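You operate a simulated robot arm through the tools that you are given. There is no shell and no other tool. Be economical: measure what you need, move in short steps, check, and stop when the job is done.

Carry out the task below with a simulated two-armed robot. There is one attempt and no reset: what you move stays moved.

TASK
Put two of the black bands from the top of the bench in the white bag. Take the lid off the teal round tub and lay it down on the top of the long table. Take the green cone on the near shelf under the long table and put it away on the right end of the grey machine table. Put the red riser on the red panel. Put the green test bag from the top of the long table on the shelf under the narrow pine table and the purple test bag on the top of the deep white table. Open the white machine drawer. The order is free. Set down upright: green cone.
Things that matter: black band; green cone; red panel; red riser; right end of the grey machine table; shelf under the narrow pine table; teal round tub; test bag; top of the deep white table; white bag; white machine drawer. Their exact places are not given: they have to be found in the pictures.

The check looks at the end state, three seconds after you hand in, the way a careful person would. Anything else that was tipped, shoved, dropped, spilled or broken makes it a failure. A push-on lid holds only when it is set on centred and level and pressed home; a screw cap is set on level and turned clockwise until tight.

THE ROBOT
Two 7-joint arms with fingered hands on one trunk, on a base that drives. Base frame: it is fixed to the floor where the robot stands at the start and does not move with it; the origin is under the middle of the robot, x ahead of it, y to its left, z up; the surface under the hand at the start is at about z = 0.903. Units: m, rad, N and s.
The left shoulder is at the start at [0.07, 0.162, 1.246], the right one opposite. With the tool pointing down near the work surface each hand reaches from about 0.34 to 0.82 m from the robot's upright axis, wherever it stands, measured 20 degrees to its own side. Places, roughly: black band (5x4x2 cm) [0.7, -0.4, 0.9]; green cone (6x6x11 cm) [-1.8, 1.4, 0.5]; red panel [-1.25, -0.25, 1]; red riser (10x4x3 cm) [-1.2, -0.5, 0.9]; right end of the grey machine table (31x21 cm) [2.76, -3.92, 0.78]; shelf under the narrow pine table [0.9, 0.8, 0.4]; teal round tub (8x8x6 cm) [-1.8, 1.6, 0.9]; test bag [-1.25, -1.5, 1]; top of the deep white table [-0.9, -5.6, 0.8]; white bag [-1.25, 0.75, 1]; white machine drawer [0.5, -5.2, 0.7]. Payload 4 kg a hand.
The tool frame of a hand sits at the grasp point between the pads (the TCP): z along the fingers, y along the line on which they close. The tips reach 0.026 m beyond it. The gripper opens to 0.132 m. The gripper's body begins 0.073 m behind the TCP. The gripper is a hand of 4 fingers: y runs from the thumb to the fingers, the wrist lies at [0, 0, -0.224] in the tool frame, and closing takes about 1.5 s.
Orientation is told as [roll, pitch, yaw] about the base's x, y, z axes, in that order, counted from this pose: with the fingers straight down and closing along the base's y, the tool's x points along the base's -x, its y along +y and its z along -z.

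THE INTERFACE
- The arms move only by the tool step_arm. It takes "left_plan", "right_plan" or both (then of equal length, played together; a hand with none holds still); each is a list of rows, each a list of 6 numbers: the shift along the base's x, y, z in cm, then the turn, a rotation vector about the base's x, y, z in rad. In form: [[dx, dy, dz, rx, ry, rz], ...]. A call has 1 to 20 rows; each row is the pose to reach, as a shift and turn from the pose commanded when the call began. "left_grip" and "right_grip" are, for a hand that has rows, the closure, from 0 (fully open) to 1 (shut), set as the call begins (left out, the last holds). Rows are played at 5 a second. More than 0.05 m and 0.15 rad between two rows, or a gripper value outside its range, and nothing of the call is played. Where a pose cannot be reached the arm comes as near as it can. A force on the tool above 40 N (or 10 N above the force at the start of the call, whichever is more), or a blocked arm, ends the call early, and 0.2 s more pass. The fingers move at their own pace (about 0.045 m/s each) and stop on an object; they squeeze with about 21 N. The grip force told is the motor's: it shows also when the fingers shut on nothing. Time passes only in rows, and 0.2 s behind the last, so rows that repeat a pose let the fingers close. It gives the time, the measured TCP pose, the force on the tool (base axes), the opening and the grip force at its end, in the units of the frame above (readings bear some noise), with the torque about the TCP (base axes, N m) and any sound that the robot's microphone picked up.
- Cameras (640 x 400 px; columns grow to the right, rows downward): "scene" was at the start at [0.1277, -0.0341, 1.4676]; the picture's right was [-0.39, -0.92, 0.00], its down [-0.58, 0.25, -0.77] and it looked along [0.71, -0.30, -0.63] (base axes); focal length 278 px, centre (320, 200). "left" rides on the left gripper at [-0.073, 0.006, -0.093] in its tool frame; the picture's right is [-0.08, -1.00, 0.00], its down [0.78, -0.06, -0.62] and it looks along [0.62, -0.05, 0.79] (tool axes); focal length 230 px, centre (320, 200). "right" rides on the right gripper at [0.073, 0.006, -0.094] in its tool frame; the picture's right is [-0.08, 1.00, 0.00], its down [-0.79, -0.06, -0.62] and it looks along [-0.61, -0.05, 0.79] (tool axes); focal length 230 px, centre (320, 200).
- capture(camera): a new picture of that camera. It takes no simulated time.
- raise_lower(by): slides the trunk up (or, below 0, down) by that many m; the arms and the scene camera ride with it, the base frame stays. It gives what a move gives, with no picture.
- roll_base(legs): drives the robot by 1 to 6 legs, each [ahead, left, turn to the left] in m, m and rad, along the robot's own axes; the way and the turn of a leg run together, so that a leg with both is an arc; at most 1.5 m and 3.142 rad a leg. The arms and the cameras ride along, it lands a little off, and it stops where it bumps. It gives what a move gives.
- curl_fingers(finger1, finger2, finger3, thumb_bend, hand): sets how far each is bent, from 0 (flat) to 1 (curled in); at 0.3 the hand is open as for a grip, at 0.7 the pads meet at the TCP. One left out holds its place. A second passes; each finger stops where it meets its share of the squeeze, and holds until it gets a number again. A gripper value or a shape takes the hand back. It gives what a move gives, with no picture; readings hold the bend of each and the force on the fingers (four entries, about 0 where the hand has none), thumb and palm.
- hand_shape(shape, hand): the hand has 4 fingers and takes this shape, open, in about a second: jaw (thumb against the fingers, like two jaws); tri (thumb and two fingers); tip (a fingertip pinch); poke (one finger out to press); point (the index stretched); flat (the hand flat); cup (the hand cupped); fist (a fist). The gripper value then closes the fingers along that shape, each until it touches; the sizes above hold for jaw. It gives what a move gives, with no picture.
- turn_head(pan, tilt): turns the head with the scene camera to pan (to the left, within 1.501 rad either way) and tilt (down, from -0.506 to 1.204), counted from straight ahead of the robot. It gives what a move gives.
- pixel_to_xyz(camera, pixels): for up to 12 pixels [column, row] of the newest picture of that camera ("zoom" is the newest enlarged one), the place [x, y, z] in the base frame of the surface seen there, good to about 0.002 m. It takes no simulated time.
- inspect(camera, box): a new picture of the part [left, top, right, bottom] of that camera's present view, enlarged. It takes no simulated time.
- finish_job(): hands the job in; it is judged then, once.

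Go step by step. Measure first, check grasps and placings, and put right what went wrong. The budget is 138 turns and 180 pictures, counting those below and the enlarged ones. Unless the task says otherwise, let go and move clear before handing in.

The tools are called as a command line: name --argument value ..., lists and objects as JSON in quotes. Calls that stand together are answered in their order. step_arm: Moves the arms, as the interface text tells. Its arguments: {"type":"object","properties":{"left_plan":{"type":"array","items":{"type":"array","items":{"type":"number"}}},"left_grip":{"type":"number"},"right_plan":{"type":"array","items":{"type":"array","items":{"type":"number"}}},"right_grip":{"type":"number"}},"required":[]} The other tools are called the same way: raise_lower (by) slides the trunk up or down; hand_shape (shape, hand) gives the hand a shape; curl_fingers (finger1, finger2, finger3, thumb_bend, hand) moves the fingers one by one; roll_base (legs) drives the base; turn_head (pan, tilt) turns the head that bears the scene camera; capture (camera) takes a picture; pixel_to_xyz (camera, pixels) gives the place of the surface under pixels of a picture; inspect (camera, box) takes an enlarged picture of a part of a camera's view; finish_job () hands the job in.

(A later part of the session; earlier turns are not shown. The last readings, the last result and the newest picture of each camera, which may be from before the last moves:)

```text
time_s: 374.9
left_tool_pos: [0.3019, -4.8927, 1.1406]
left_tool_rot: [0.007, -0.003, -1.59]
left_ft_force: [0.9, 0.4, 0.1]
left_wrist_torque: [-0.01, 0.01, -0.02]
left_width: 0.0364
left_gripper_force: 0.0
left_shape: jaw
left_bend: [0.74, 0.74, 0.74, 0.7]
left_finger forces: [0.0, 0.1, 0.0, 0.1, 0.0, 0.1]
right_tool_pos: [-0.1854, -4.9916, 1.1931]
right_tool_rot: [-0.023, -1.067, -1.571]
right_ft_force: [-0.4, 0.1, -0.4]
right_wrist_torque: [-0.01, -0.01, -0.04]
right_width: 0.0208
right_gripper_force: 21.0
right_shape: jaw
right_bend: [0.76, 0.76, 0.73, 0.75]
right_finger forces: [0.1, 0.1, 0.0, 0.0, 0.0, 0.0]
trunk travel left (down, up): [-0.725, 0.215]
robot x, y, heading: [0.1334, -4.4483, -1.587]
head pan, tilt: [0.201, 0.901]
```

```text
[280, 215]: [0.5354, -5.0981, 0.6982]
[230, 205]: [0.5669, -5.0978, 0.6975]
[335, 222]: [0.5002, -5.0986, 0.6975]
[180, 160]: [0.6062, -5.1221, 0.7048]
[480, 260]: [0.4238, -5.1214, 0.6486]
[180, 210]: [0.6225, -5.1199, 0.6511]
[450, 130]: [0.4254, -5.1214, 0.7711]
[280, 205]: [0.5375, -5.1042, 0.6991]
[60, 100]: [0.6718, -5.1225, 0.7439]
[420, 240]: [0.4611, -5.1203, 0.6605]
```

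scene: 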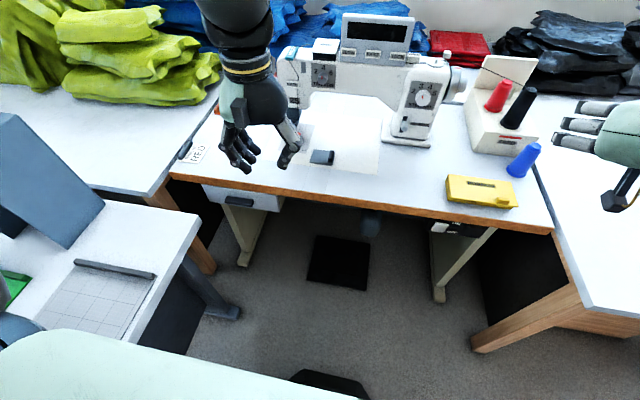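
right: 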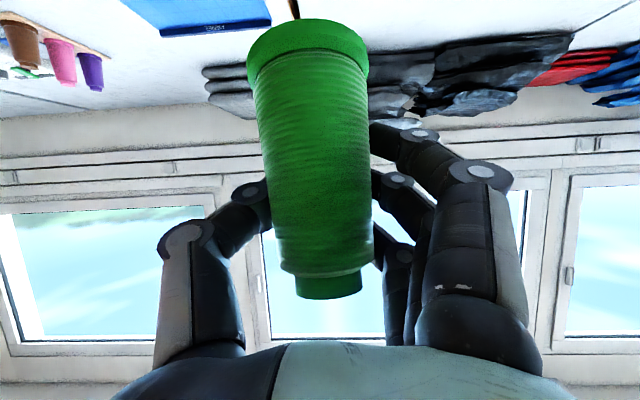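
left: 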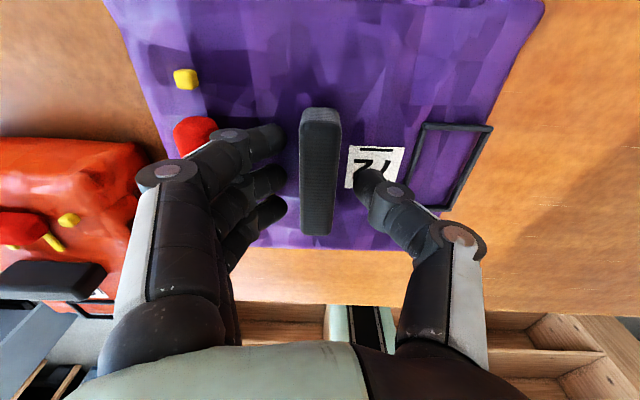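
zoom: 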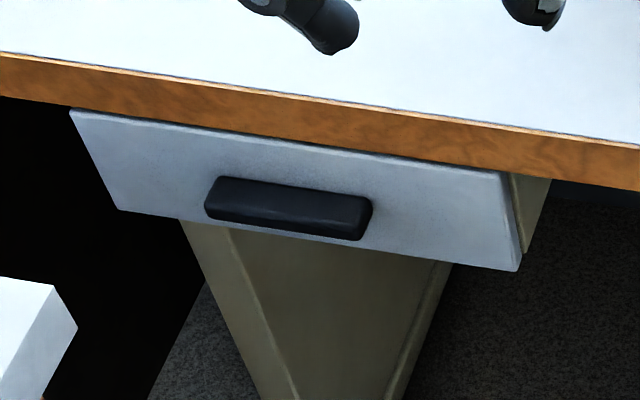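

The handle bar spans x 0.49–0.58 at z≈0.69, protruding to y=−5.098 from the drawer face at −5.122. I'll pitch the left hand forward about 65° at its usual height, lined up at x=0.535, then lower the trunk in front of the table.

step_arm --left_plan '[[2.6, -1, 0.5, -0.126, 0, 0], [5.2, -2, 1, -0.252, 0, 0], [7.8, -3, 1.5, -0.378, 0, 0], [10.4, -4, 2, -0.504, 0, 0], [13, -5, 2.5, -0.63, 0, 0], [15.6, -6, 3, -0.756, 0, 0], [18.2, -7, 3, -0.882, 0, 0], [20.8, -8, 3, -1.008, 0, 0], [23.3, -9, 3, -1.13, 0, 0], [23.3, -9, 3, -1.13, 0, 0]]' --left_grip 0

capture --camera "scene"

```text
time_s: 377.1
left_tool_pos: [0.5343, -4.9833, 1.1699]
left_tool_rot: [0.049, -1.131, -1.617]
left_ft_force: [-0.5, -1.2, 0.4]
left_wrist_torque: [0.02, -0.02, 0.01]
left_width: 0.1319
left_gripper_force: 0.0
left_shape: jaw
left_bend: [0.3, 0.3, 0.3, 0.3]
left_finger forces: [0.0, 0.1, 0.0, 0.0, 0.0, 0.1]
right_tool_pos: [-0.1867, -4.9909, 1.1926]
right_tool_rot: [-0.022, -1.066, -1.572]
right_ft_force: [0.2, -0.5, 0.3]
right_wrist_torque: [-0.06, 0.02, 0.0]
right_width: 0.0205
right_gripper_force: 20.7
right_shape: jaw
right_bend: [0.76, 0.76, 0.73, 0.75]
right_finger forces: [0.0, 0.1, 0.0, 0.0, 0.0, 0.1]
trunk travel left (down, up): [-0.725, 0.215]
robot x, y, heading: [0.1372, -4.4459, -1.583]
head pan, tilt: [0.201, 0.901]
```

```text
54 pictures are left
```

scene: 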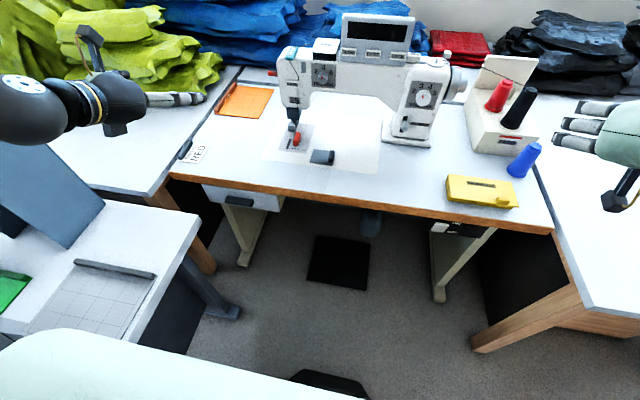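

The pose is reached. Before lowering, I'll look left to see where the left forearm and elbow are relative to the grey table's panel.

turn_head --pan 0.8 --tilt 0.8

capture --camera "scene"

```text
time_s: 378.1
left_tool_pos: [0.5351, -4.9828, 1.1714]
left_tool_rot: [0.043, -1.13, -1.615]
left_ft_force: [-0.3, 0.1, 0.4]
left_wrist_torque: [0.05, 0.01, 0.01]
left_width: 0.1317
left_gripper_force: 0.1
left_shape: jaw
left_bend: [0.3, 0.3, 0.3, 0.3]
left_finger forces: [0.0, 0.0, 0.0, 0.0, 0.1, 0.1]
right_tool_pos: [-0.1851, -4.9906, 1.1935]
right_tool_rot: [-0.024, -1.067, -1.57]
right_ft_force: [1.0, 0.0, -1.1]
right_wrist_torque: [-0.04, 0.0, -0.01]
right_width: 0.0204
right_gripper_force: 20.7
right_shape: jaw
right_bend: [0.76, 0.76, 0.73, 0.75]
right_finger forces: [0.1, 0.0, 0.1, 0.0, 0.0, 0.1]
trunk travel left (down, up): [-0.725, 0.215]
robot x, y, heading: [0.1348, -4.4492, -1.582]
head pan, tilt: [0.799, 0.799]
```

```text
53 pictures are left
```

scene: 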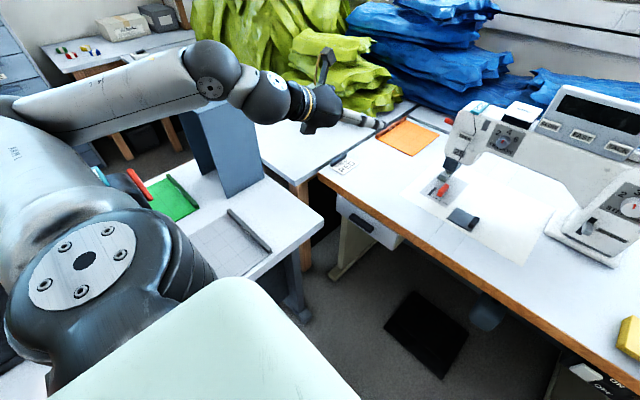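

The elbow swings out over the grey table's panel, so lowering the trunk would hit it. Instead I'll keep the trunk up, back off 0.15 m so the arm stretches nearly straight, and reach down to the handle with the hand pitched 45°.

roll_base --legs '[[-0.15, 0, 0]]'

step_arm --left_plan '[[0, -3, 0, 0.08, 0, 0], [0, -6, -1, 0.16, 0, 0], [0, -9, -2, 0.24, 0, 0], [0, -12, -3, 0.32, 0, 0], [0, -15, -4, 0.36, 0, 0], [0, -18, -7, 0.36, 0, 0], [0, -18, -11, 0.36, 0, 0], [0, -18, -15, 0.36, 0, 0]]'

capture --camera "scene"

```text
time_s: 379.4
left_tool_pos: [0.5368, -4.8363, 1.1691]
left_tool_rot: [0.045, -1.13, -1.614]
left_ft_force: [0.4, 0.7, -0.6]
left_wrist_torque: [-0.03, 0.02, -0.01]
left_width: 0.1316
left_gripper_force: 0.0
left_shape: jaw
left_bend: [0.3, 0.3, 0.3, 0.3]
left_finger forces: [0.0, 0.0, 0.0, 0.0, 0.0, 0.0]
right_tool_pos: [-0.1844, -4.843, 1.1931]
right_tool_rot: [-0.023, -1.065, -1.571]
right_ft_force: [0.4, -0.2, 0.2]
right_wrist_torque: [0.02, -0.01, -0.01]
right_width: 0.0206
right_gripper_force: 21.2
right_shape: jaw
right_bend: [0.76, 0.76, 0.73, 0.75]
right_finger forces: [0.1, 0.0, 0.0, 0.0, 0.0, 0.0]
trunk travel left (down, up): [-0.725, 0.215]
robot x, y, heading: [0.1389, -4.3044, -1.584]
head pan, tilt: [0.799, 0.799]
```

```text
time_s: 381.2
left_tool_pos: [0.5353, -5.0154, 1.019]
left_tool_rot: [0.023, -0.77, -1.597]
left_ft_force: [0.1, -0.2, -0.2]
left_wrist_torque: [0.0, 0.0, -0.01]
left_width: 0.1319
left_gripper_force: 0.1
left_shape: jaw
left_bend: [0.3, 0.3, 0.3, 0.3]
left_finger forces: [0.0, 0.0, 0.0, 0.1, 0.0, 0.0]
right_tool_pos: [-0.1841, -4.8427, 1.1943]
right_tool_rot: [-0.023, -1.066, -1.571]
right_ft_force: [0.2, 0.7, -0.4]
right_wrist_torque: [-0.01, -0.05, 0.01]
right_width: 0.0203
right_gripper_force: 20.9
right_shape: jaw
right_bend: [0.76, 0.76, 0.73, 0.75]
right_finger forces: [0.1, 0.0, 0.0, 0.0, 0.1, 0.1]
trunk travel left (down, up): [-0.725, 0.215]
robot x, y, heading: [0.1392, -4.2992, -1.586]
head pan, tilt: [0.799, 0.799]
```

```text
52 pictures are left
```

scene: 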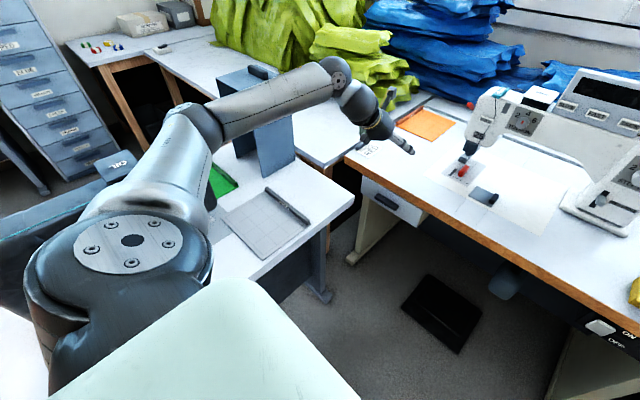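

The arm is straighter and clear. I'll lower further in front of the table to z≈0.80 and look again.

step_arm --left_plan '[[0, 1, -4, 0, 0, 0], [0, 2, -8, 0, 0, 0], [0, 2, -12, 0, 0, 0], [0, 2, -16, 0, 0, 0], [0, 2, -19, 0, 0, 0], [0, 2, -22, 0, 0, 0]]'

capture --camera "scene"

capture --camera "left"

```text
time_s: 382.6
left_tool_pos: [0.5369, -4.997, 0.8]
left_tool_rot: [0.022, -0.772, -1.596]
left_ft_force: [0.8, -0.2, 0.7]
left_wrist_torque: [0.02, -0.05, 0.0]
left_width: 0.1317
left_gripper_force: 0.1
left_shape: jaw
left_bend: [0.3, 0.3, 0.3, 0.3]
left_finger forces: [0.1, 0.1, 1.0, 0.0, 0.0, 0.0]
right_tool_pos: [-0.1841, -4.842, 1.1937]
right_tool_rot: [-0.023, -1.066, -1.572]
right_ft_force: [-0.4, -0.4, -0.1]
right_wrist_torque: [0.02, 0.0, -0.01]
right_width: 0.0206
right_gripper_force: 21.1
right_shape: jaw
right_bend: [0.76, 0.76, 0.73, 0.75]
right_finger forces: [0.0, 0.1, 0.1, 0.1, 0.0, 0.0]
trunk travel left (down, up): [-0.725, 0.215]
robot x, y, heading: [0.136, -4.301, -1.585]
head pan, tilt: [0.799, 0.799]
```

```text
51 pictures are left
```

scene: 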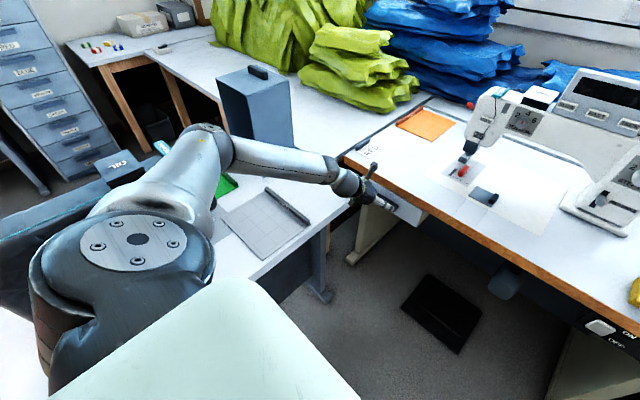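

```text
50 pictures are left
```

left: 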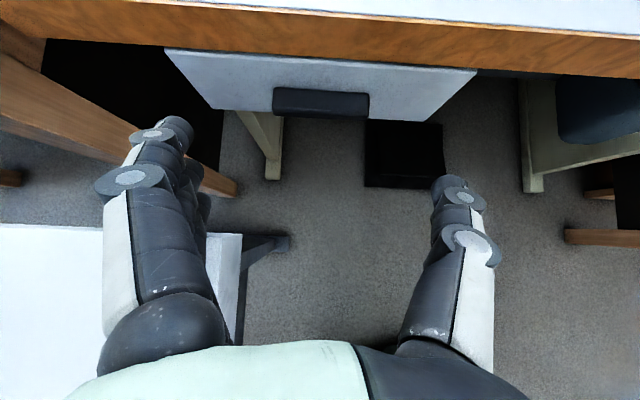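

The handle is centred between the fingers at (320, 102). I'll pitch the hand nearer horizontal (1.2 rad), narrow the opening to about 11 cm, and lower the trunk 0.1 m.

step_arm --left_plan '[[0, 0.5, 0, -0.1, 0, 0], [0, 1, 0, -0.2, 0, 0], [0, 1, 0, -0.3, 0, 0], [0, 1, 0, -0.43, 0, 0], [0, 1, 0, -0.43, 0, 0]]' --left_grip 0.15

raise_lower --by -0.1

capture --camera "left"

capture --camera "scene"

```text
time_s: 383.8
left_tool_pos: [0.5355, -4.9842, 0.8053]
left_tool_rot: [0.055, -1.21, -1.626]
left_ft_force: [1.0, -3.5, 20.8]
left_wrist_torque: [0.15, -1.47, -0.34]
left_width: 0.1128
left_gripper_force: 0.0
left_shape: jaw
left_bend: [0.54, 0.54, 0.53, 0.5]
left_finger forces: [0.0, 0.0, 21.2, 0.1, 0.0, 0.1]
right_tool_pos: [-0.1858, -4.8388, 1.1937]
right_tool_rot: [-0.019, -1.067, -1.575]
right_ft_force: [-1.0, 0.5, 0.9]
right_wrist_torque: [-0.02, 0.02, -0.03]
right_width: 0.0204
right_gripper_force: 21.4
right_shape: jaw
right_bend: [0.76, 0.76, 0.73, 0.75]
right_finger forces: [0.1, 0.1, 0.0, 0.0, 0.0, 0.0]
trunk travel left (down, up): [-0.725, 0.215]
robot x, y, heading: [0.1393, -4.3009, -1.587]
head pan, tilt: [0.799, 0.799]
```

```text
time_s: 384.2
left_tool_pos: [0.5349, -4.9874, 0.8041]
left_tool_rot: [0.053, -1.227, -1.618]
left_ft_force: [-3.3, 11.1, 20.7]
left_wrist_torque: [0.56, -1.35, 0.81]
left_width: 0.1123
left_gripper_force: 0.0
left_shape: jaw
left_bend: [0.54, 0.54, 0.53, 0.5]
left_finger forces: [0.0, 0.0, 19.0, 0.0, 0.1, 0.0]
right_tool_pos: [-0.1856, -4.839, 1.187]
right_tool_rot: [-0.02, -1.066, -1.575]
right_ft_force: [1.2, 0.5, -0.1]
right_wrist_torque: [0.01, 0.01, -0.01]
right_width: 0.0207
right_gripper_force: 20.3
right_shape: jaw
right_bend: [0.76, 0.76, 0.73, 0.75]
right_finger forces: [0.0, 0.1, 0.0, 0.0, 0.0, 0.0]
trunk travel left (down, up): [-0.718, 0.222]
robot x, y, heading: [0.138, -4.2994, -1.583]
head pan, tilt: [0.799, 0.799]
stopped: the force on the tool passed its limit at 47 N (the readings are from after the stop); the commanded pose is now the measured one
```

```text
49 pictures are left
```

left: 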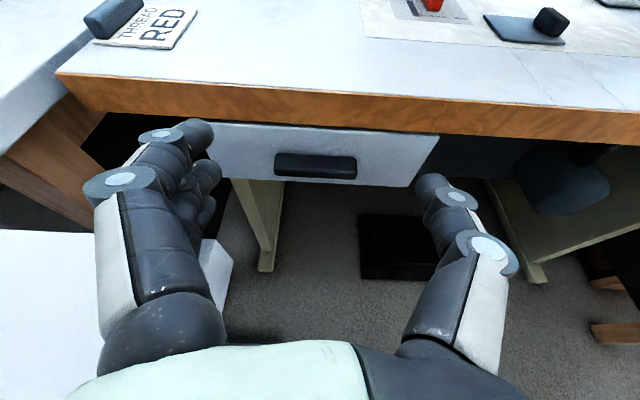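

```text
48 pictures are left
```

scene: 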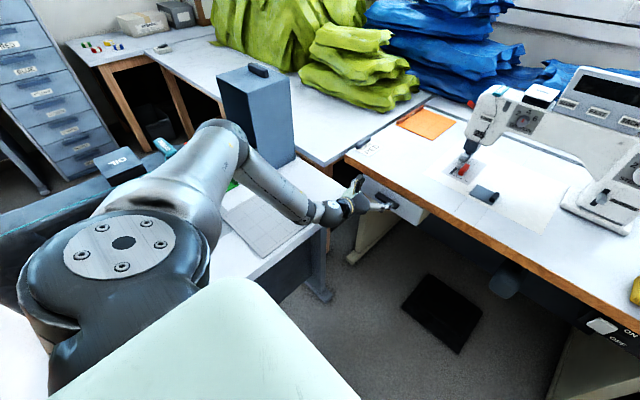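

One finger is pressing on the grey table's corner (20 N). I'll raise the hand 3 cm to relieve it and measure that corner.

step_arm --left_plan '[[0, 0, 1.5, 0, 0, 0], [0, 0, 3, 0, 0, 0]]'

pixel_to_xyz --camera "scene" --pixels '[[326, 230], [300, 262], [310, 200], [325, 195], [335, 160], [280, 240], [262, 275], [330, 165]]'

pixel_to_xyz --camera "left" --pixels '[[232, 262], [215, 240], [100, 235], [220, 320], [70, 190], [316, 165], [316, 180], [280, 165], [355, 172]]'

```text
time_s: 384.9
left_tool_pos: [0.5353, -4.988, 0.8281]
left_tool_rot: [0.048, -1.217, -1.621]
left_ft_force: [0.0, -0.9, -0.6]
left_wrist_torque: [0.0, 0.02, 0.02]
left_width: 0.1123
left_gripper_force: 0.0
left_shape: jaw
left_bend: [0.54, 0.54, 0.54, 0.5]
left_finger forces: [0.0, 0.1, 0.0, 0.1, 0.1, 0.0]
right_tool_pos: [-0.1845, -4.8402, 1.1872]
right_tool_rot: [-0.023, -1.069, -1.572]
right_ft_force: [-0.4, 0.2, -0.2]
right_wrist_torque: [-0.01, 0.01, 0.01]
right_width: 0.0204
right_gripper_force: 20.8
right_shape: jaw
right_bend: [0.76, 0.76, 0.73, 0.75]
right_finger forces: [0.0, 0.0, 0.0, 0.0, 0.1, 0.0]
trunk travel left (down, up): [-0.718, 0.222]
robot x, y, heading: [0.1349, -4.2975, -1.581]
head pan, tilt: [0.799, 0.799]
```

```text
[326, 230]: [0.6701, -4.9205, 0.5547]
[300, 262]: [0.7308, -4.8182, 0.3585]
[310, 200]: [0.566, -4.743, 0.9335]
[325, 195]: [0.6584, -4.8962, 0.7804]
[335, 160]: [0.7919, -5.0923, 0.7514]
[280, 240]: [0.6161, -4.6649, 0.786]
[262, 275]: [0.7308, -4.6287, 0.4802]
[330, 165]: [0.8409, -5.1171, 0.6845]
```

```text
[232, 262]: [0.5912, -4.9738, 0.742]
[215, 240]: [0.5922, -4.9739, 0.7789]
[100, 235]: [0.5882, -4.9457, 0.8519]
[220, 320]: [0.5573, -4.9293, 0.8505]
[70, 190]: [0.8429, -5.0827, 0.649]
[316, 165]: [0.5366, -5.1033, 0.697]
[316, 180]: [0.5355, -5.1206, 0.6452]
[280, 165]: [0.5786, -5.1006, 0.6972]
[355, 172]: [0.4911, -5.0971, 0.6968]
```

The grey table's corner is at (0.591, −4.974, 0.785), only 15 cm in front of the drawer. I'll raise the hand and roll it 90° so it pinches the handle top and bottom, staying narrow in x and clear of that corner.

step_arm --left_plan '[[-0.5, 0.5, 2, 0, 0, 0], [-1, 1, 5, 0, -0.123, -0.045], [-1.5, 1, 8, 0, -0.245, -0.091], [-2, 1, 11, 0, -0.368, -0.136], [-2.5, 1, 12, 0, -0.491, -0.182], [-2.5, 1, 12, 0, -0.614, -0.227], [-2.5, 1, 12, 0, -0.737, -0.273], [-2.5, 1, 12, 0, -0.86, -0.318], [-2.5, 1, 12, 0, -0.982, -0.363], [-2.5, 1, 12, 0, -1.105, -0.409], [-2.5, 1, 12, 0, -1.228, -0.454], [-2.5, 1, 12, 0, -1.35, -0.5], [-2.5, 1, 12, 0, -1.473, -0.545], [-2.5, 1, 12, 0, -1.473, -0.545]]'

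capture --camera "scene"

capture --camera "left"

```text
time_s: 387.9
left_tool_pos: [0.3748, -4.9087, 0.9951]
left_tool_rot: [1.234, 0.046, -3.024]
left_ft_force: [0.4, 0.2, 0.0]
left_wrist_torque: [0.02, 0.0, -0.06]
left_width: 0.1125
left_gripper_force: 0.0
left_shape: jaw
left_bend: [0.54, 0.54, 0.54, 0.5]
left_finger forces: [0.0, 0.0, 0.0, 0.0, 0.0, 0.0]
left hand out of reach, approached as far as the arm can: row 2, 3, 4, 5, 6, 7, 8, 9, 10, 11, 12, 13, 14
right_tool_pos: [-0.185, -4.8423, 1.1863]
right_tool_rot: [-0.025, -1.067, -1.571]
right_ft_force: [0.7, 0.3, 0.2]
right_wrist_torque: [0.0, -0.04, 0.03]
right_width: 0.0207
right_gripper_force: 21.2
right_shape: jaw
right_bend: [0.76, 0.76, 0.73, 0.75]
right_finger forces: [0.0, 0.0, 0.0, 0.0, 0.0, 0.0]
trunk travel left (down, up): [-0.718, 0.222]
robot x, y, heading: [0.1399, -4.2983, -1.582]
head pan, tilt: [0.799, 0.799]
```

```text
47 pictures are left
```

scene: 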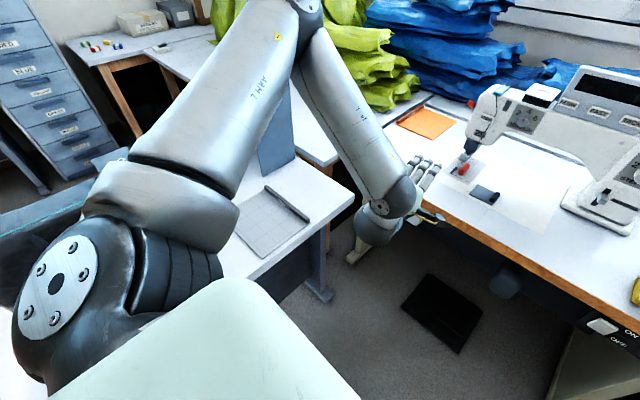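

```text
46 pictures are left
```

left: 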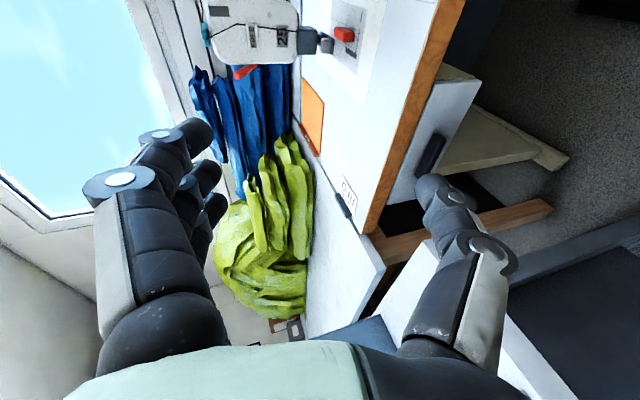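

The hand now has its fingers up and thumb down, with the elbow raised clear. I'll drive 0.13 m ahead, lower the trunk 0.1 m, then move in front of the handle.

roll_base --legs '[[0.12, 0, 0]]'

raise_lower --by -0.1

step_arm --left_plan '[[2.5, 0, -2, 0, 0, 0], [5, 0, -4, 0, 0, 0], [7.5, 0, -6, 0, 0, 0], [10, 0, -9, 0, 0, 0], [12, 0, -12, 0, 0, 0], [14, 0, -15, 0, 0, 0], [14, 0, -18, 0, 0, 0]]'

capture --camera "left"

capture --camera "scene"

```text
time_s: 389.1
left_tool_pos: [0.3738, -5.0273, 0.9968]
left_tool_rot: [1.237, 0.046, -3.022]
left_ft_force: [0.3, 0.1, -0.7]
left_wrist_torque: [-0.01, 0.02, -0.03]
left_width: 0.1124
left_gripper_force: 0.1
left_shape: jaw
left_bend: [0.54, 0.54, 0.54, 0.5]
left_finger forces: [0.1, 0.1, 0.1, 0.1, 0.0, 0.0]
right_tool_pos: [-0.1853, -4.9629, 1.1867]
right_tool_rot: [-0.021, -1.069, -1.57]
right_ft_force: [0.3, 0.2, 0.1]
right_wrist_torque: [0.0, 0.02, 0.02]
right_width: 0.0207
right_gripper_force: 21.0
right_shape: jaw
right_bend: [0.76, 0.76, 0.73, 0.75]
right_finger forces: [0.0, 0.0, 0.1, 0.0, 0.1, 0.0]
trunk travel left (down, up): [-0.718, 0.222]
robot x, y, heading: [0.1384, -4.4191, -1.586]
head pan, tilt: [0.799, 0.799]
```

```text
time_s: 390.4
left_tool_pos: [0.3745, -5.0273, 0.8964]
left_tool_rot: [1.236, 0.044, -3.023]
left_ft_force: [0.4, -0.2, -0.4]
left_wrist_torque: [0.04, 0.05, -0.01]
left_width: 0.1126
left_gripper_force: 0.1
left_shape: jaw
left_bend: [0.54, 0.54, 0.54, 0.5]
left_finger forces: [0.1, 0.0, 0.0, 0.1, 0.0, 0.0]
right_tool_pos: [-0.1856, -4.9634, 1.0856]
right_tool_rot: [-0.025, -1.068, -1.571]
right_ft_force: [0.7, -0.1, -0.1]
right_wrist_torque: [-0.01, 0.03, -0.02]
right_width: 0.0205
right_gripper_force: 21.8
right_shape: jaw
right_bend: [0.76, 0.76, 0.73, 0.75]
right_finger forces: [0.0, 0.0, 0.0, 0.0, 0.0, 0.0]
trunk travel left (down, up): [-0.618, 0.322]
robot x, y, heading: [0.1371, -4.4239, -1.588]
head pan, tilt: [0.799, 0.799]
```

```text
time_s: 392.0
left_tool_pos: [0.4375, -4.9524, 0.7526]
left_tool_rot: [1.243, 0.047, -3.012]
left_ft_force: [-0.4, 0.2, 0.2]
left_wrist_torque: [-0.02, -0.04, -0.02]
left_width: 0.1122
left_gripper_force: 0.0
left_shape: jaw
left_bend: [0.54, 0.54, 0.54, 0.5]
left_finger forces: [0.0, 0.0, 0.1, 0.0, 0.0, 0.0]
left hand out of reach, approached as far as the arm can: row 1, 2, 3, 4, 5, 6, 7
right_tool_pos: [-0.1855, -4.9625, 1.0864]
right_tool_rot: [-0.024, -1.067, -1.572]
right_ft_force: [0.4, 0.5, 0.1]
right_wrist_torque: [0.0, 0.0, -0.01]
right_width: 0.0206
right_gripper_force: 20.9
right_shape: jaw
right_bend: [0.76, 0.76, 0.73, 0.75]
right_finger forces: [0.0, 0.0, 0.0, 0.0, 0.1, 0.1]
trunk travel left (down, up): [-0.618, 0.322]
robot x, y, heading: [0.1364, -4.4258, -1.584]
head pan, tilt: [0.799, 0.799]
```

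```text
45 pictures are left
```

left: 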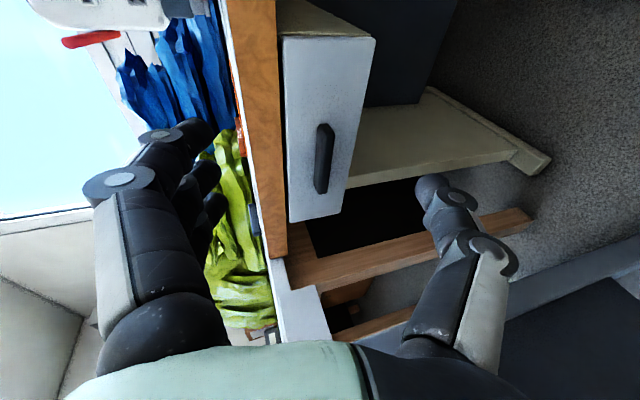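

```text
44 pictures are left
```

scene: 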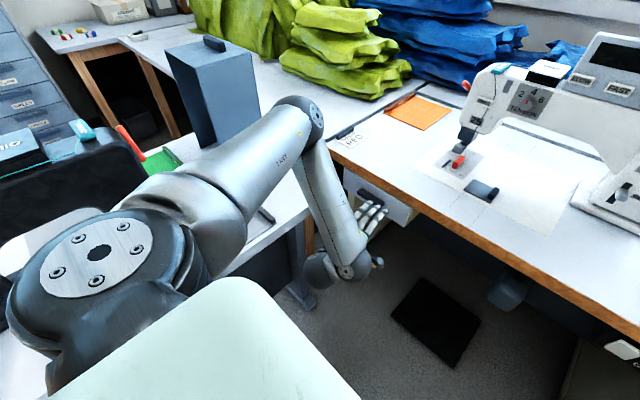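

The hand is right of and above the handle with the orientation kept. The base can supply the rest: trunk down 6 cm, 6 cm left, 9 cm ahead. First I'll check the elbow and panel positions.

pixel_to_xyz --camera "scene" --pixels '[[300, 112], [318, 130], [335, 210], [345, 275], [258, 100], [235, 200], [305, 225], [250, 150]]'

pixel_to_xyz --camera "left" --pixels '[[325, 160], [320, 130], [320, 190], [332, 160], [315, 160], [345, 110]]'

```text
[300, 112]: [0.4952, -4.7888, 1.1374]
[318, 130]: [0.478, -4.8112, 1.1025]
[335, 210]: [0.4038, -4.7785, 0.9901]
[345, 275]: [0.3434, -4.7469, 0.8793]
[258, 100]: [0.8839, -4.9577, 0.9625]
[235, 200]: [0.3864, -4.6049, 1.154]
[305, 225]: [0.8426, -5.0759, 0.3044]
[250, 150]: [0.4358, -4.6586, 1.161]
```

```text
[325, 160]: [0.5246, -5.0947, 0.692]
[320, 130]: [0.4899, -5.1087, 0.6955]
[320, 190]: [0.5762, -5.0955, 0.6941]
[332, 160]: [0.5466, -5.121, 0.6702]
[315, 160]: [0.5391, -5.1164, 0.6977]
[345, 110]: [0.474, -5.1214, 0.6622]
```

The elbow is high at (0.50, −4.79, 1.14), so there is room. I'll narrow the opening to 6 cm, lower the trunk 5.8 cm, and drive 7 cm left and 9.5 cm ahead.

step_arm --left_plan '[[0, 0, 0, 0, 0, 0], [0, 0, 0, 0, 0, 0], [0, 0, 0, 0, 0, 0], [0, 0, 0, 0, 0, 0]]' --left_grip 0.55

raise_lower --by -0.058

roll_base --legs '[[0, 0.068, 0], [0.095, 0, 0]]'

capture --camera "left"

capture --camera "scene"

```text
time_s: 393.0
left_tool_pos: [0.4372, -4.9531, 0.7534]
left_tool_rot: [1.242, 0.049, -3.012]
left_ft_force: [-0.5, -0.3, -1.4]
left_wrist_torque: [0.03, -0.01, -0.02]
left_width: 0.0602
left_gripper_force: 0.1
left_shape: jaw
left_bend: [0.73, 0.73, 0.73, 0.7]
left_finger forces: [0.1, 0.0, 0.0, 0.0, 0.0, 0.0]
right_tool_pos: [-0.1851, -4.9624, 1.0867]
right_tool_rot: [-0.024, -1.067, -1.57]
right_ft_force: [0.4, -1.0, -1.1]
right_wrist_torque: [0.0, -0.01, 0.02]
right_width: 0.0203
right_gripper_force: 21.2
right_shape: jaw
right_bend: [0.76, 0.76, 0.73, 0.75]
right_finger forces: [0.0, 0.1, 0.1, 0.1, 0.1, 0.0]
trunk travel left (down, up): [-0.618, 0.322]
robot x, y, heading: [0.1368, -4.4211, -1.582]
head pan, tilt: [0.799, 0.799]
```

```text
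time_s: 394.0
left_tool_pos: [0.4375, -4.953, 0.6953]
left_tool_rot: [1.242, 0.045, -3.012]
left_ft_force: [0.1, -0.1, 0.4]
left_wrist_torque: [0.02, -0.01, -0.03]
left_width: 0.0602
left_gripper_force: 0.2
left_shape: jaw
left_bend: [0.73, 0.73, 0.73, 0.7]
left_finger forces: [0.0, 0.0, 0.0, 0.1, 0.0, 0.0]
right_tool_pos: [-0.1854, -4.9621, 1.0285]
right_tool_rot: [-0.023, -1.067, -1.572]
right_ft_force: [-0.1, 0.7, 0.4]
right_wrist_torque: [-0.02, -0.01, 0.01]
right_width: 0.0206
right_gripper_force: 21.4
right_shape: jaw
right_bend: [0.76, 0.76, 0.73, 0.75]
right_finger forces: [0.1, 0.0, 0.0, 0.0, 0.0, 0.1]
trunk travel left (down, up): [-0.56, 0.38]
robot x, y, heading: [0.1399, -4.425, -1.582]
head pan, tilt: [0.799, 0.799]
```

```text
time_s: 395.7
left_tool_pos: [0.5036, -5.0498, 0.6956]
left_tool_rot: [1.241, 0.046, -3.012]
left_ft_force: [-0.3, 0.6, 0.5]
left_wrist_torque: [-0.02, 0.01, 0.01]
left_width: 0.0602
left_gripper_force: 0.1
left_shape: jaw
left_bend: [0.73, 0.73, 0.73, 0.7]
left_finger forces: [0.1, 0.1, 0.0, 0.0, 0.1, 0.0]
right_tool_pos: [-0.12, -5.0593, 1.0284]
right_tool_rot: [-0.023, -1.065, -1.571]
right_ft_force: [-0.2, -0.5, 1.0]
right_wrist_torque: [0.01, 0.0, 0.01]
right_width: 0.0206
right_gripper_force: 20.9
right_shape: jaw
right_bend: [0.76, 0.76, 0.73, 0.75]
right_finger forces: [0.1, 0.0, 0.1, 0.1, 0.0, 0.1]
trunk travel left (down, up): [-0.56, 0.38]
robot x, y, heading: [0.2057, -4.5171, -1.581]
head pan, tilt: [0.799, 0.799]
```

```text
43 pictures are left
```

left: 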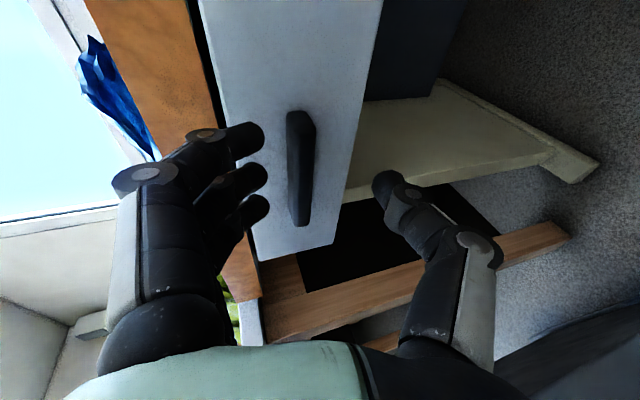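

```text
42 pictures are left
```

scene: 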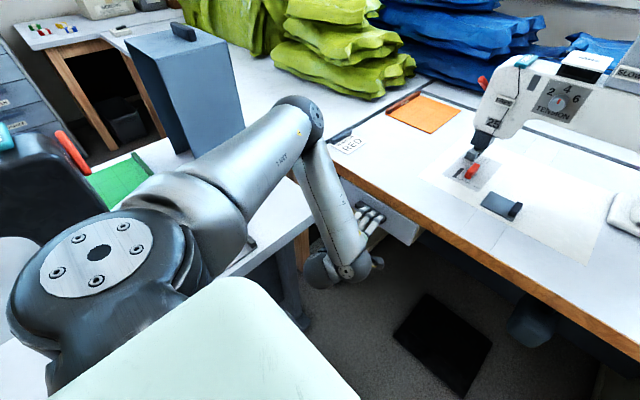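

The handle sits between the fingers (above) and thumb (below). I'll drive the last 4 cm and close the hand.

roll_base --legs '[[0.04, 0, 0]]'

step_arm --left_plan '[[0, 0, 0, 0, 0, 0], [0, 0, 0, 0, 0, 0], [0, 0, 0, 0, 0, 0], [0, 0, 0, 0, 0, 0], [0, 0, 0, 0, 0, 0], [0, 0, 0, 0, 0, 0], [0, 0, 0, 0, 0, 0]]' --left_grip 1

capture --camera "left"

```text
time_s: 396.7
left_tool_pos: [0.5027, -5.081, 0.6919]
left_tool_rot: [1.231, 0.049, -3.013]
left_ft_force: [-0.8, 7.2, 0.3]
left_wrist_torque: [-0.18, -0.02, -0.19]
left_width: 0.0585
left_gripper_force: 0.1
left_shape: jaw
left_bend: [0.75, 0.73, 0.73, 0.7]
left_finger forces: [5.8, 1.0, 0.0, 0.1, 0.0, 0.0]
right_tool_pos: [-0.1186, -5.0971, 1.029]
right_tool_rot: [-0.02, -1.069, -1.57]
right_ft_force: [0.4, -0.3, -0.4]
right_wrist_torque: [-0.01, 0.03, -0.02]
right_width: 0.0203
right_gripper_force: 21.0
right_shape: jaw
right_bend: [0.76, 0.76, 0.73, 0.75]
right_finger forces: [0.0, 0.1, 0.0, 0.0, 0.0, 0.0]
trunk travel left (down, up): [-0.56, 0.38]
robot x, y, heading: [0.2027, -4.557, -1.585]
head pan, tilt: [0.799, 0.799]
stopped in leg 1: the force on the tool passed its limit at 50 N (the readings are from after the stop); the commanded pose is now the measured one
```

```text
time_s: 398.3
left_tool_pos: [0.5048, -5.0823, 0.6935]
left_tool_rot: [1.232, 0.049, -3.013]
left_ft_force: [-1.2, 11.7, -8.5]
left_wrist_torque: [0.06, -0.31, 0.03]
left_width: 0.0123
left_gripper_force: 21.1
left_shape: jaw
left_bend: [0.75, 0.76, 0.71, 0.69]
left_finger forces: [1.8, 0.7, 13.8, 0.1, 24.0, 0.0]
right_tool_pos: [-0.1193, -5.0973, 1.0291]
right_tool_rot: [-0.022, -1.068, -1.57]
right_ft_force: [0.2, 0.4, -0.1]
right_wrist_torque: [0.01, 0.0, -0.01]
right_width: 0.0203
right_gripper_force: 21.3
right_shape: jaw
right_bend: [0.76, 0.76, 0.73, 0.75]
right_finger forces: [0.0, 0.0, 0.0, 0.0, 0.0, 0.0]
trunk travel left (down, up): [-0.56, 0.38]
robot x, y, heading: [0.2036, -4.5588, -1.581]
head pan, tilt: [0.799, 0.799]
```

```text
41 pictures are left
```

left: 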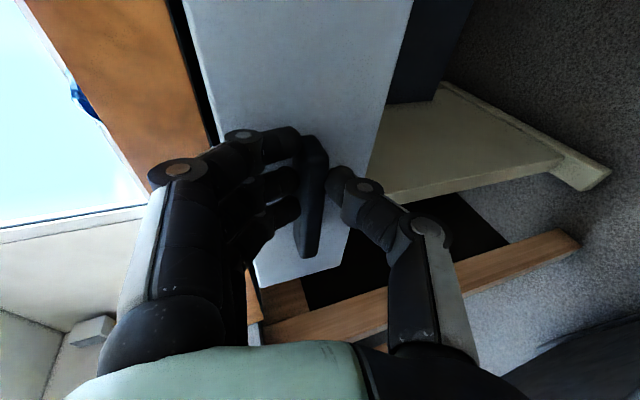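

The handle is pinched (13.8 N on a finger, 24 N on the thumb). I'll pull by driving back 6 cm first and check that it follows.

roll_base --legs '[[-0.06, 0, 0]]'

capture --camera "left"

```text
time_s: 399.3
left_tool_pos: [0.5037, -5.0234, 0.6922]
left_tool_rot: [1.23, 0.047, -3.014]
left_ft_force: [-7.3, -0.5, -13.3]
left_wrist_torque: [0.13, -0.15, -0.2]
left_width: 0.0098
left_gripper_force: 20.8
left_shape: jaw
left_bend: [0.75, 0.76, 0.69, 0.68]
left_finger forces: [2.2, 0.8, 10.0, 0.0, 24.4, 0.0]
right_tool_pos: [-0.1173, -5.0408, 1.0287]
right_tool_rot: [-0.021, -1.066, -1.571]
right_ft_force: [0.1, 0.5, 0.1]
right_wrist_torque: [0.02, -0.02, -0.02]
right_width: 0.0206
right_gripper_force: 20.6
right_shape: jaw
right_bend: [0.76, 0.76, 0.73, 0.75]
right_finger forces: [0.0, 0.0, 0.0, 0.0, 0.0, 0.1]
trunk travel left (down, up): [-0.56, 0.38]
robot x, y, heading: [0.1997, -4.497, -1.579]
head pan, tilt: [0.799, 0.799]
```

```text
40 pictures are left
```

left: 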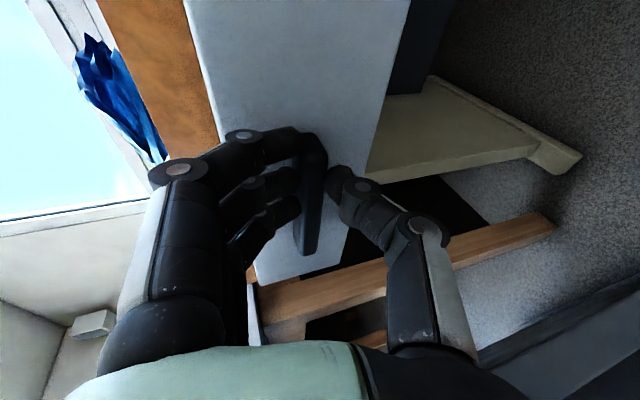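

The drawer follows the hand. I'll pull 6.5 cm more, keeping the face clear of the grey table's edge at y=−4.974.

roll_base --legs '[[-0.065, 0, 0]]'

capture --camera "left"

capture --camera "scene"

```text
time_s: 400.3
left_tool_pos: [0.5043, -4.9577, 0.6916]
left_tool_rot: [1.228, 0.047, -3.013]
left_ft_force: [-6.6, -0.5, -10.4]
left_wrist_torque: [0.1, -0.17, -0.16]
left_width: 0.0097
left_gripper_force: 20.7
left_shape: jaw
left_bend: [0.75, 0.76, 0.68, 0.68]
left_finger forces: [2.6, 0.8, 10.3, 0.0, 23.4, 0.1]
right_tool_pos: [-0.1181, -4.9755, 1.0283]
right_tool_rot: [-0.023, -1.066, -1.571]
right_ft_force: [-0.1, 0.2, -0.1]
right_wrist_torque: [-0.01, 0.03, -0.01]
right_width: 0.0206
right_gripper_force: 20.6
right_shape: jaw
right_bend: [0.76, 0.76, 0.73, 0.75]
right_finger forces: [0.0, 0.0, 0.0, 0.0, 0.0, 0.0]
trunk travel left (down, up): [-0.56, 0.38]
robot x, y, heading: [0.2042, -4.4316, -1.58]
head pan, tilt: [0.799, 0.799]
```

```text
39 pictures are left
```

left: 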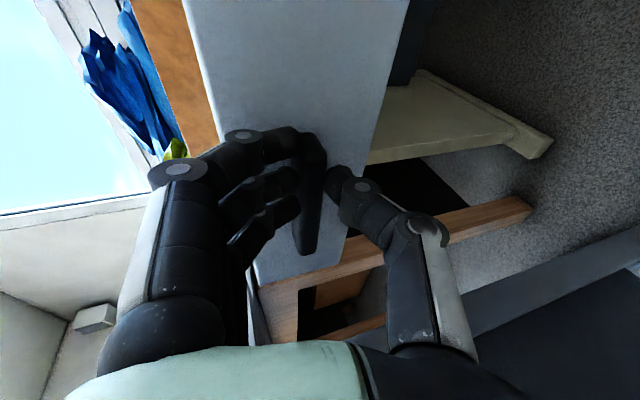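

```text
38 pictures are left
```

scene: 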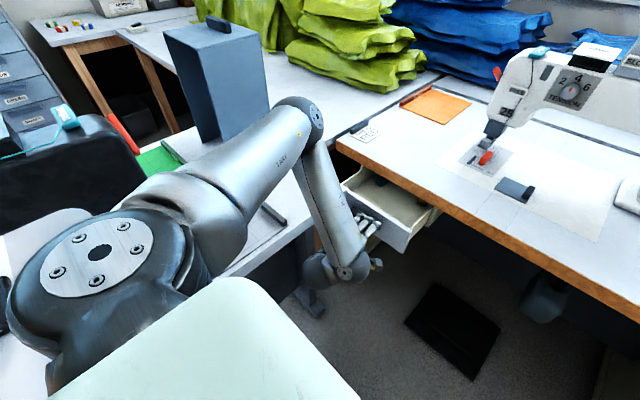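

The drawer is open about 12.5 cm. I'll pull 1 cm more, release, and back the hand away.

roll_base --legs '[[-0.01, 0, 0]]'

step_arm --left_plan '[[0, 0, 0, 0, 0, 0], [0, 0, 0, 0, 0, 0], [0, 0, 0, 0, 0, 0], [0, 0, 0, 0, 0, 0], [0, 0, 0, 0, 0, 0]]' --left_grip 0.55

roll_base --legs '[[-0.1, 0, 0], [0, -0.1, 0]]'

capture --camera "scene"

```text
time_s: 401.0
left_tool_pos: [0.5025, -4.9494, 0.6913]
left_tool_rot: [1.229, 0.047, -3.013]
left_ft_force: [-3.5, -0.9, -6.3]
left_wrist_torque: [0.02, -0.21, -0.12]
left_width: 0.0093
left_gripper_force: 21.1
left_shape: jaw
left_bend: [0.75, 0.76, 0.68, 0.68]
left_finger forces: [3.0, 1.1, 11.6, 0.0, 20.7, 0.0]
right_tool_pos: [-0.1192, -4.9649, 1.028]
right_tool_rot: [-0.02, -1.066, -1.571]
right_ft_force: [0.2, 0.7, -1.1]
right_wrist_torque: [-0.01, 0.02, 0.02]
right_width: 0.02
right_gripper_force: 21.2
right_shape: jaw
right_bend: [0.76, 0.76, 0.73, 0.75]
right_finger forces: [0.0, 0.0, 0.0, 0.0, 0.1, 0.1]
trunk travel left (down, up): [-0.56, 0.38]
robot x, y, heading: [0.2066, -4.4232, -1.577]
head pan, tilt: [0.799, 0.799]
```

```text
time_s: 402.2
left_tool_pos: [0.5039, -4.9484, 0.6914]
left_tool_rot: [1.228, 0.047, -3.014]
left_ft_force: [-0.2, 0.9, -0.2]
left_wrist_torque: [-0.03, 0.04, -0.03]
left_width: 0.0585
left_gripper_force: 0.0
left_shape: jaw
left_bend: [0.74, 0.73, 0.73, 0.7]
left_finger forces: [0.9, 0.1, 0.1, 0.0, 0.0, 0.0]
right_tool_pos: [-0.1172, -4.9641, 1.0277]
right_tool_rot: [-0.023, -1.066, -1.571]
right_ft_force: [0.2, 0.2, -0.5]
right_wrist_torque: [-0.03, 0.0, 0.0]
right_width: 0.0205
right_gripper_force: 21.0
right_shape: jaw
right_bend: [0.76, 0.76, 0.73, 0.75]
right_finger forces: [0.0, 0.0, 0.1, 0.0, 0.0, 0.0]
trunk travel left (down, up): [-0.56, 0.38]
robot x, y, heading: [0.2008, -4.4226, -1.579]
head pan, tilt: [0.799, 0.799]
```

```text
time_s: 404.2
left_tool_pos: [0.4041, -4.8472, 0.6924]
left_tool_rot: [1.228, 0.049, -3.013]
left_ft_force: [-0.2, -0.5, 0.5]
left_wrist_torque: [-0.01, 0.0, 0.01]
left_width: 0.0589
left_gripper_force: 0.1
left_shape: jaw
left_bend: [0.73, 0.73, 0.73, 0.7]
left_finger forces: [0.1, 0.1, 0.0, 0.0, 0.1, 0.1]
right_tool_pos: [-0.2177, -4.8635, 1.0288]
right_tool_rot: [-0.02, -1.067, -1.57]
right_ft_force: [0.4, 0.1, -0.2]
right_wrist_torque: [0.01, -0.03, -0.03]
right_width: 0.0204
right_gripper_force: 20.6
right_shape: jaw
right_bend: [0.76, 0.76, 0.73, 0.75]
right_finger forces: [0.1, 0.1, 0.0, 0.0, 0.0, 0.0]
trunk travel left (down, up): [-0.56, 0.38]
robot x, y, heading: [0.1047, -4.3198, -1.578]
head pan, tilt: [0.799, 0.799]
```

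```text
37 pictures are left
```

scene: 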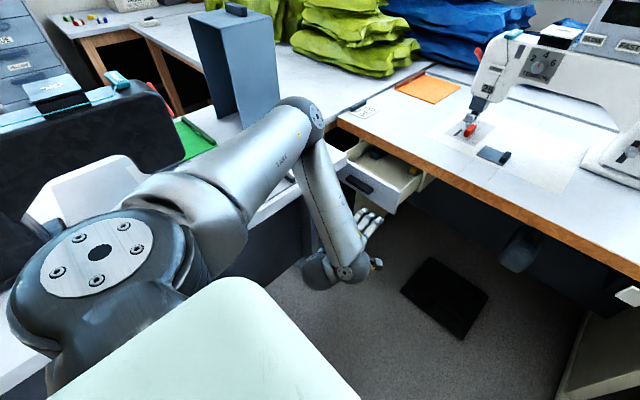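

The drawer stays open. Now the cone on the floor: I'll raise the trunk, move clear of the grey table, and drive around so I face +x with the cone ahead on the right.

raise_lower --by 0.15

roll_base --legs '[[0, -0.6, 0], [0, 0, 1.578], [0, 0.3, 0], [-0.75, 0, 0], [-0.72, 0, 0], [0, -0.38, 0]]'

turn_head --pan -0.35 --tilt 1.1

capture --camera "scene"

```text
time_s: 405.9
left_tool_pos: [0.4047, -4.8465, 0.8413]
left_tool_rot: [1.228, 0.048, -3.013]
left_ft_force: [-0.2, 0.0, -0.1]
left_wrist_torque: [0.0, 0.01, 0.02]
left_width: 0.0589
left_gripper_force: 0.1
left_shape: jaw
left_bend: [0.73, 0.73, 0.73, 0.7]
left_finger forces: [0.1, 0.0, 0.1, 0.0, 0.0, 0.0]
right_tool_pos: [-0.2164, -4.8633, 1.1776]
right_tool_rot: [-0.021, -1.065, -1.569]
right_ft_force: [-0.3, -0.8, -0.5]
right_wrist_torque: [-0.03, 0.0, 0.03]
right_width: 0.0201
right_gripper_force: 21.2
right_shape: jaw
right_bend: [0.76, 0.76, 0.73, 0.75]
right_finger forces: [0.0, 0.1, 0.1, 0.1, 0.0, 0.1]
trunk travel left (down, up): [-0.71, 0.23]
robot x, y, heading: [0.1001, -4.3211, -1.584]
head pan, tilt: [0.799, 0.799]
```

```text
time_s: 423.9
left_tool_pos: [-1.4422, -4.1295, 0.8419]
left_tool_rot: [1.229, 0.047, -1.388]
left_ft_force: [0.8, -0.1, -0.7]
left_wrist_torque: [0.0, 0.02, -0.01]
left_width: 0.0587
left_gripper_force: 0.1
left_shape: jaw
left_bend: [0.73, 0.73, 0.73, 0.7]
left_finger forces: [0.0, 0.0, 0.0, 0.1, 0.1, 0.0]
right_tool_pos: [-1.3915, -4.7495, 1.1789]
right_tool_rot: [-0.022, -1.065, 0.055]
right_ft_force: [0.9, 0.0, 0.1]
right_wrist_torque: [0.02, -0.03, 0.01]
right_width: 0.0203
right_gripper_force: 21.1
right_shape: jaw
right_bend: [0.76, 0.76, 0.73, 0.75]
right_finger forces: [0.1, 0.1, 0.0, 0.1, 0.0, 0.0]
trunk travel left (down, up): [-0.71, 0.23]
robot x, y, heading: [-1.9504, -4.4588, 0.047]
head pan, tilt: [0.799, 0.799]
```

```text
time_s: 425.3
left_tool_pos: [-1.441, -4.1287, 0.8419]
left_tool_rot: [1.229, 0.048, -1.387]
left_ft_force: [0.6, 0.5, 0.5]
left_wrist_torque: [-0.01, 0.01, 0.02]
left_width: 0.0589
left_gripper_force: 0.0
left_shape: jaw
left_bend: [0.73, 0.73, 0.73, 0.7]
left_finger forces: [0.1, 0.0, 0.0, 0.0, 0.0, 0.1]
right_tool_pos: [-1.3914, -4.7489, 1.1775]
right_tool_rot: [-0.023, -1.067, 0.055]
right_ft_force: [0.8, 0.4, 0.3]
right_wrist_torque: [0.0, 0.0, 0.01]
right_width: 0.0203
right_gripper_force: 20.8
right_shape: jaw
right_bend: [0.76, 0.76, 0.73, 0.75]
right_finger forces: [0.1, 0.0, 0.0, 0.0, 0.1, 0.0]
trunk travel left (down, up): [-0.71, 0.23]
robot x, y, heading: [-1.9502, -4.4581, 0.045]
head pan, tilt: [-0.351, 1.1]
```

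```text
36 pictures are left
```

scene: 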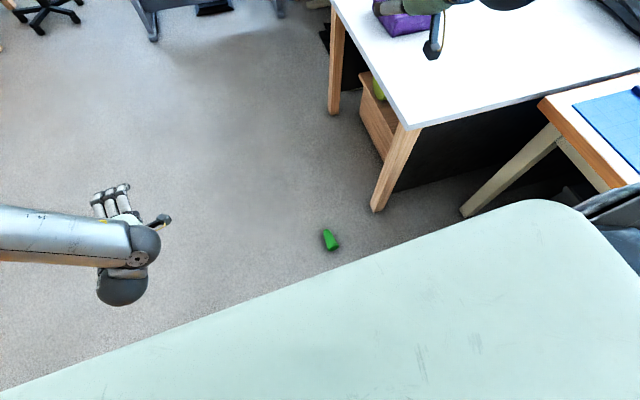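

The cone is at (330, 240), beside the deep table's leg. I'll zoom to get its axis and measure the surroundings.

inspect --camera "scene" --box '[295, 215, 365, 260]'

pixel_to_xyz --camera "zoom" --pixels '[[320, 200], [290, 160], [350, 250], [300, 130], [360, 270], [340, 170]]'

pixel_to_xyz --camera "scene" --pixels '[[376, 208], [412, 128], [545, 105], [612, 182], [470, 215], [480, 110]]'

```text
8.89 times, centred on (330, 238) of scene
```

zoom: 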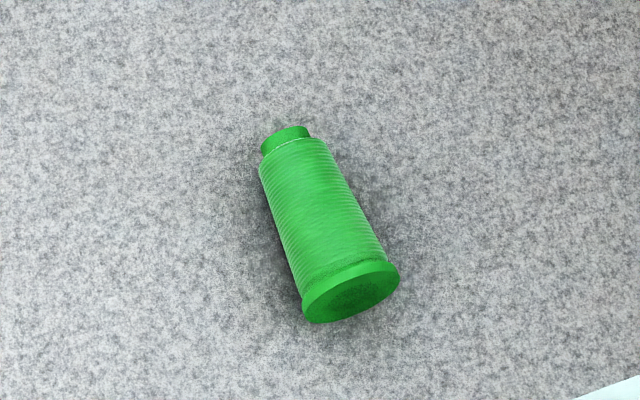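

```text
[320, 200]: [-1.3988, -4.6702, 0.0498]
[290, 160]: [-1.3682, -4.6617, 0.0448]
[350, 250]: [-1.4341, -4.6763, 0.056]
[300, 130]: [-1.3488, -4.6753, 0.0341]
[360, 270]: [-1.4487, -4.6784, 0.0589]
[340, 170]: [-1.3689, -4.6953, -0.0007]
```

```text
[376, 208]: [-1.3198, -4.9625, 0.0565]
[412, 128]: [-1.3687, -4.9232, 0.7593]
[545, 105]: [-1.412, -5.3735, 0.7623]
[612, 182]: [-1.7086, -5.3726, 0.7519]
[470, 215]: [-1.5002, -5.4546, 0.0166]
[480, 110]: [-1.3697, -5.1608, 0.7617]
```

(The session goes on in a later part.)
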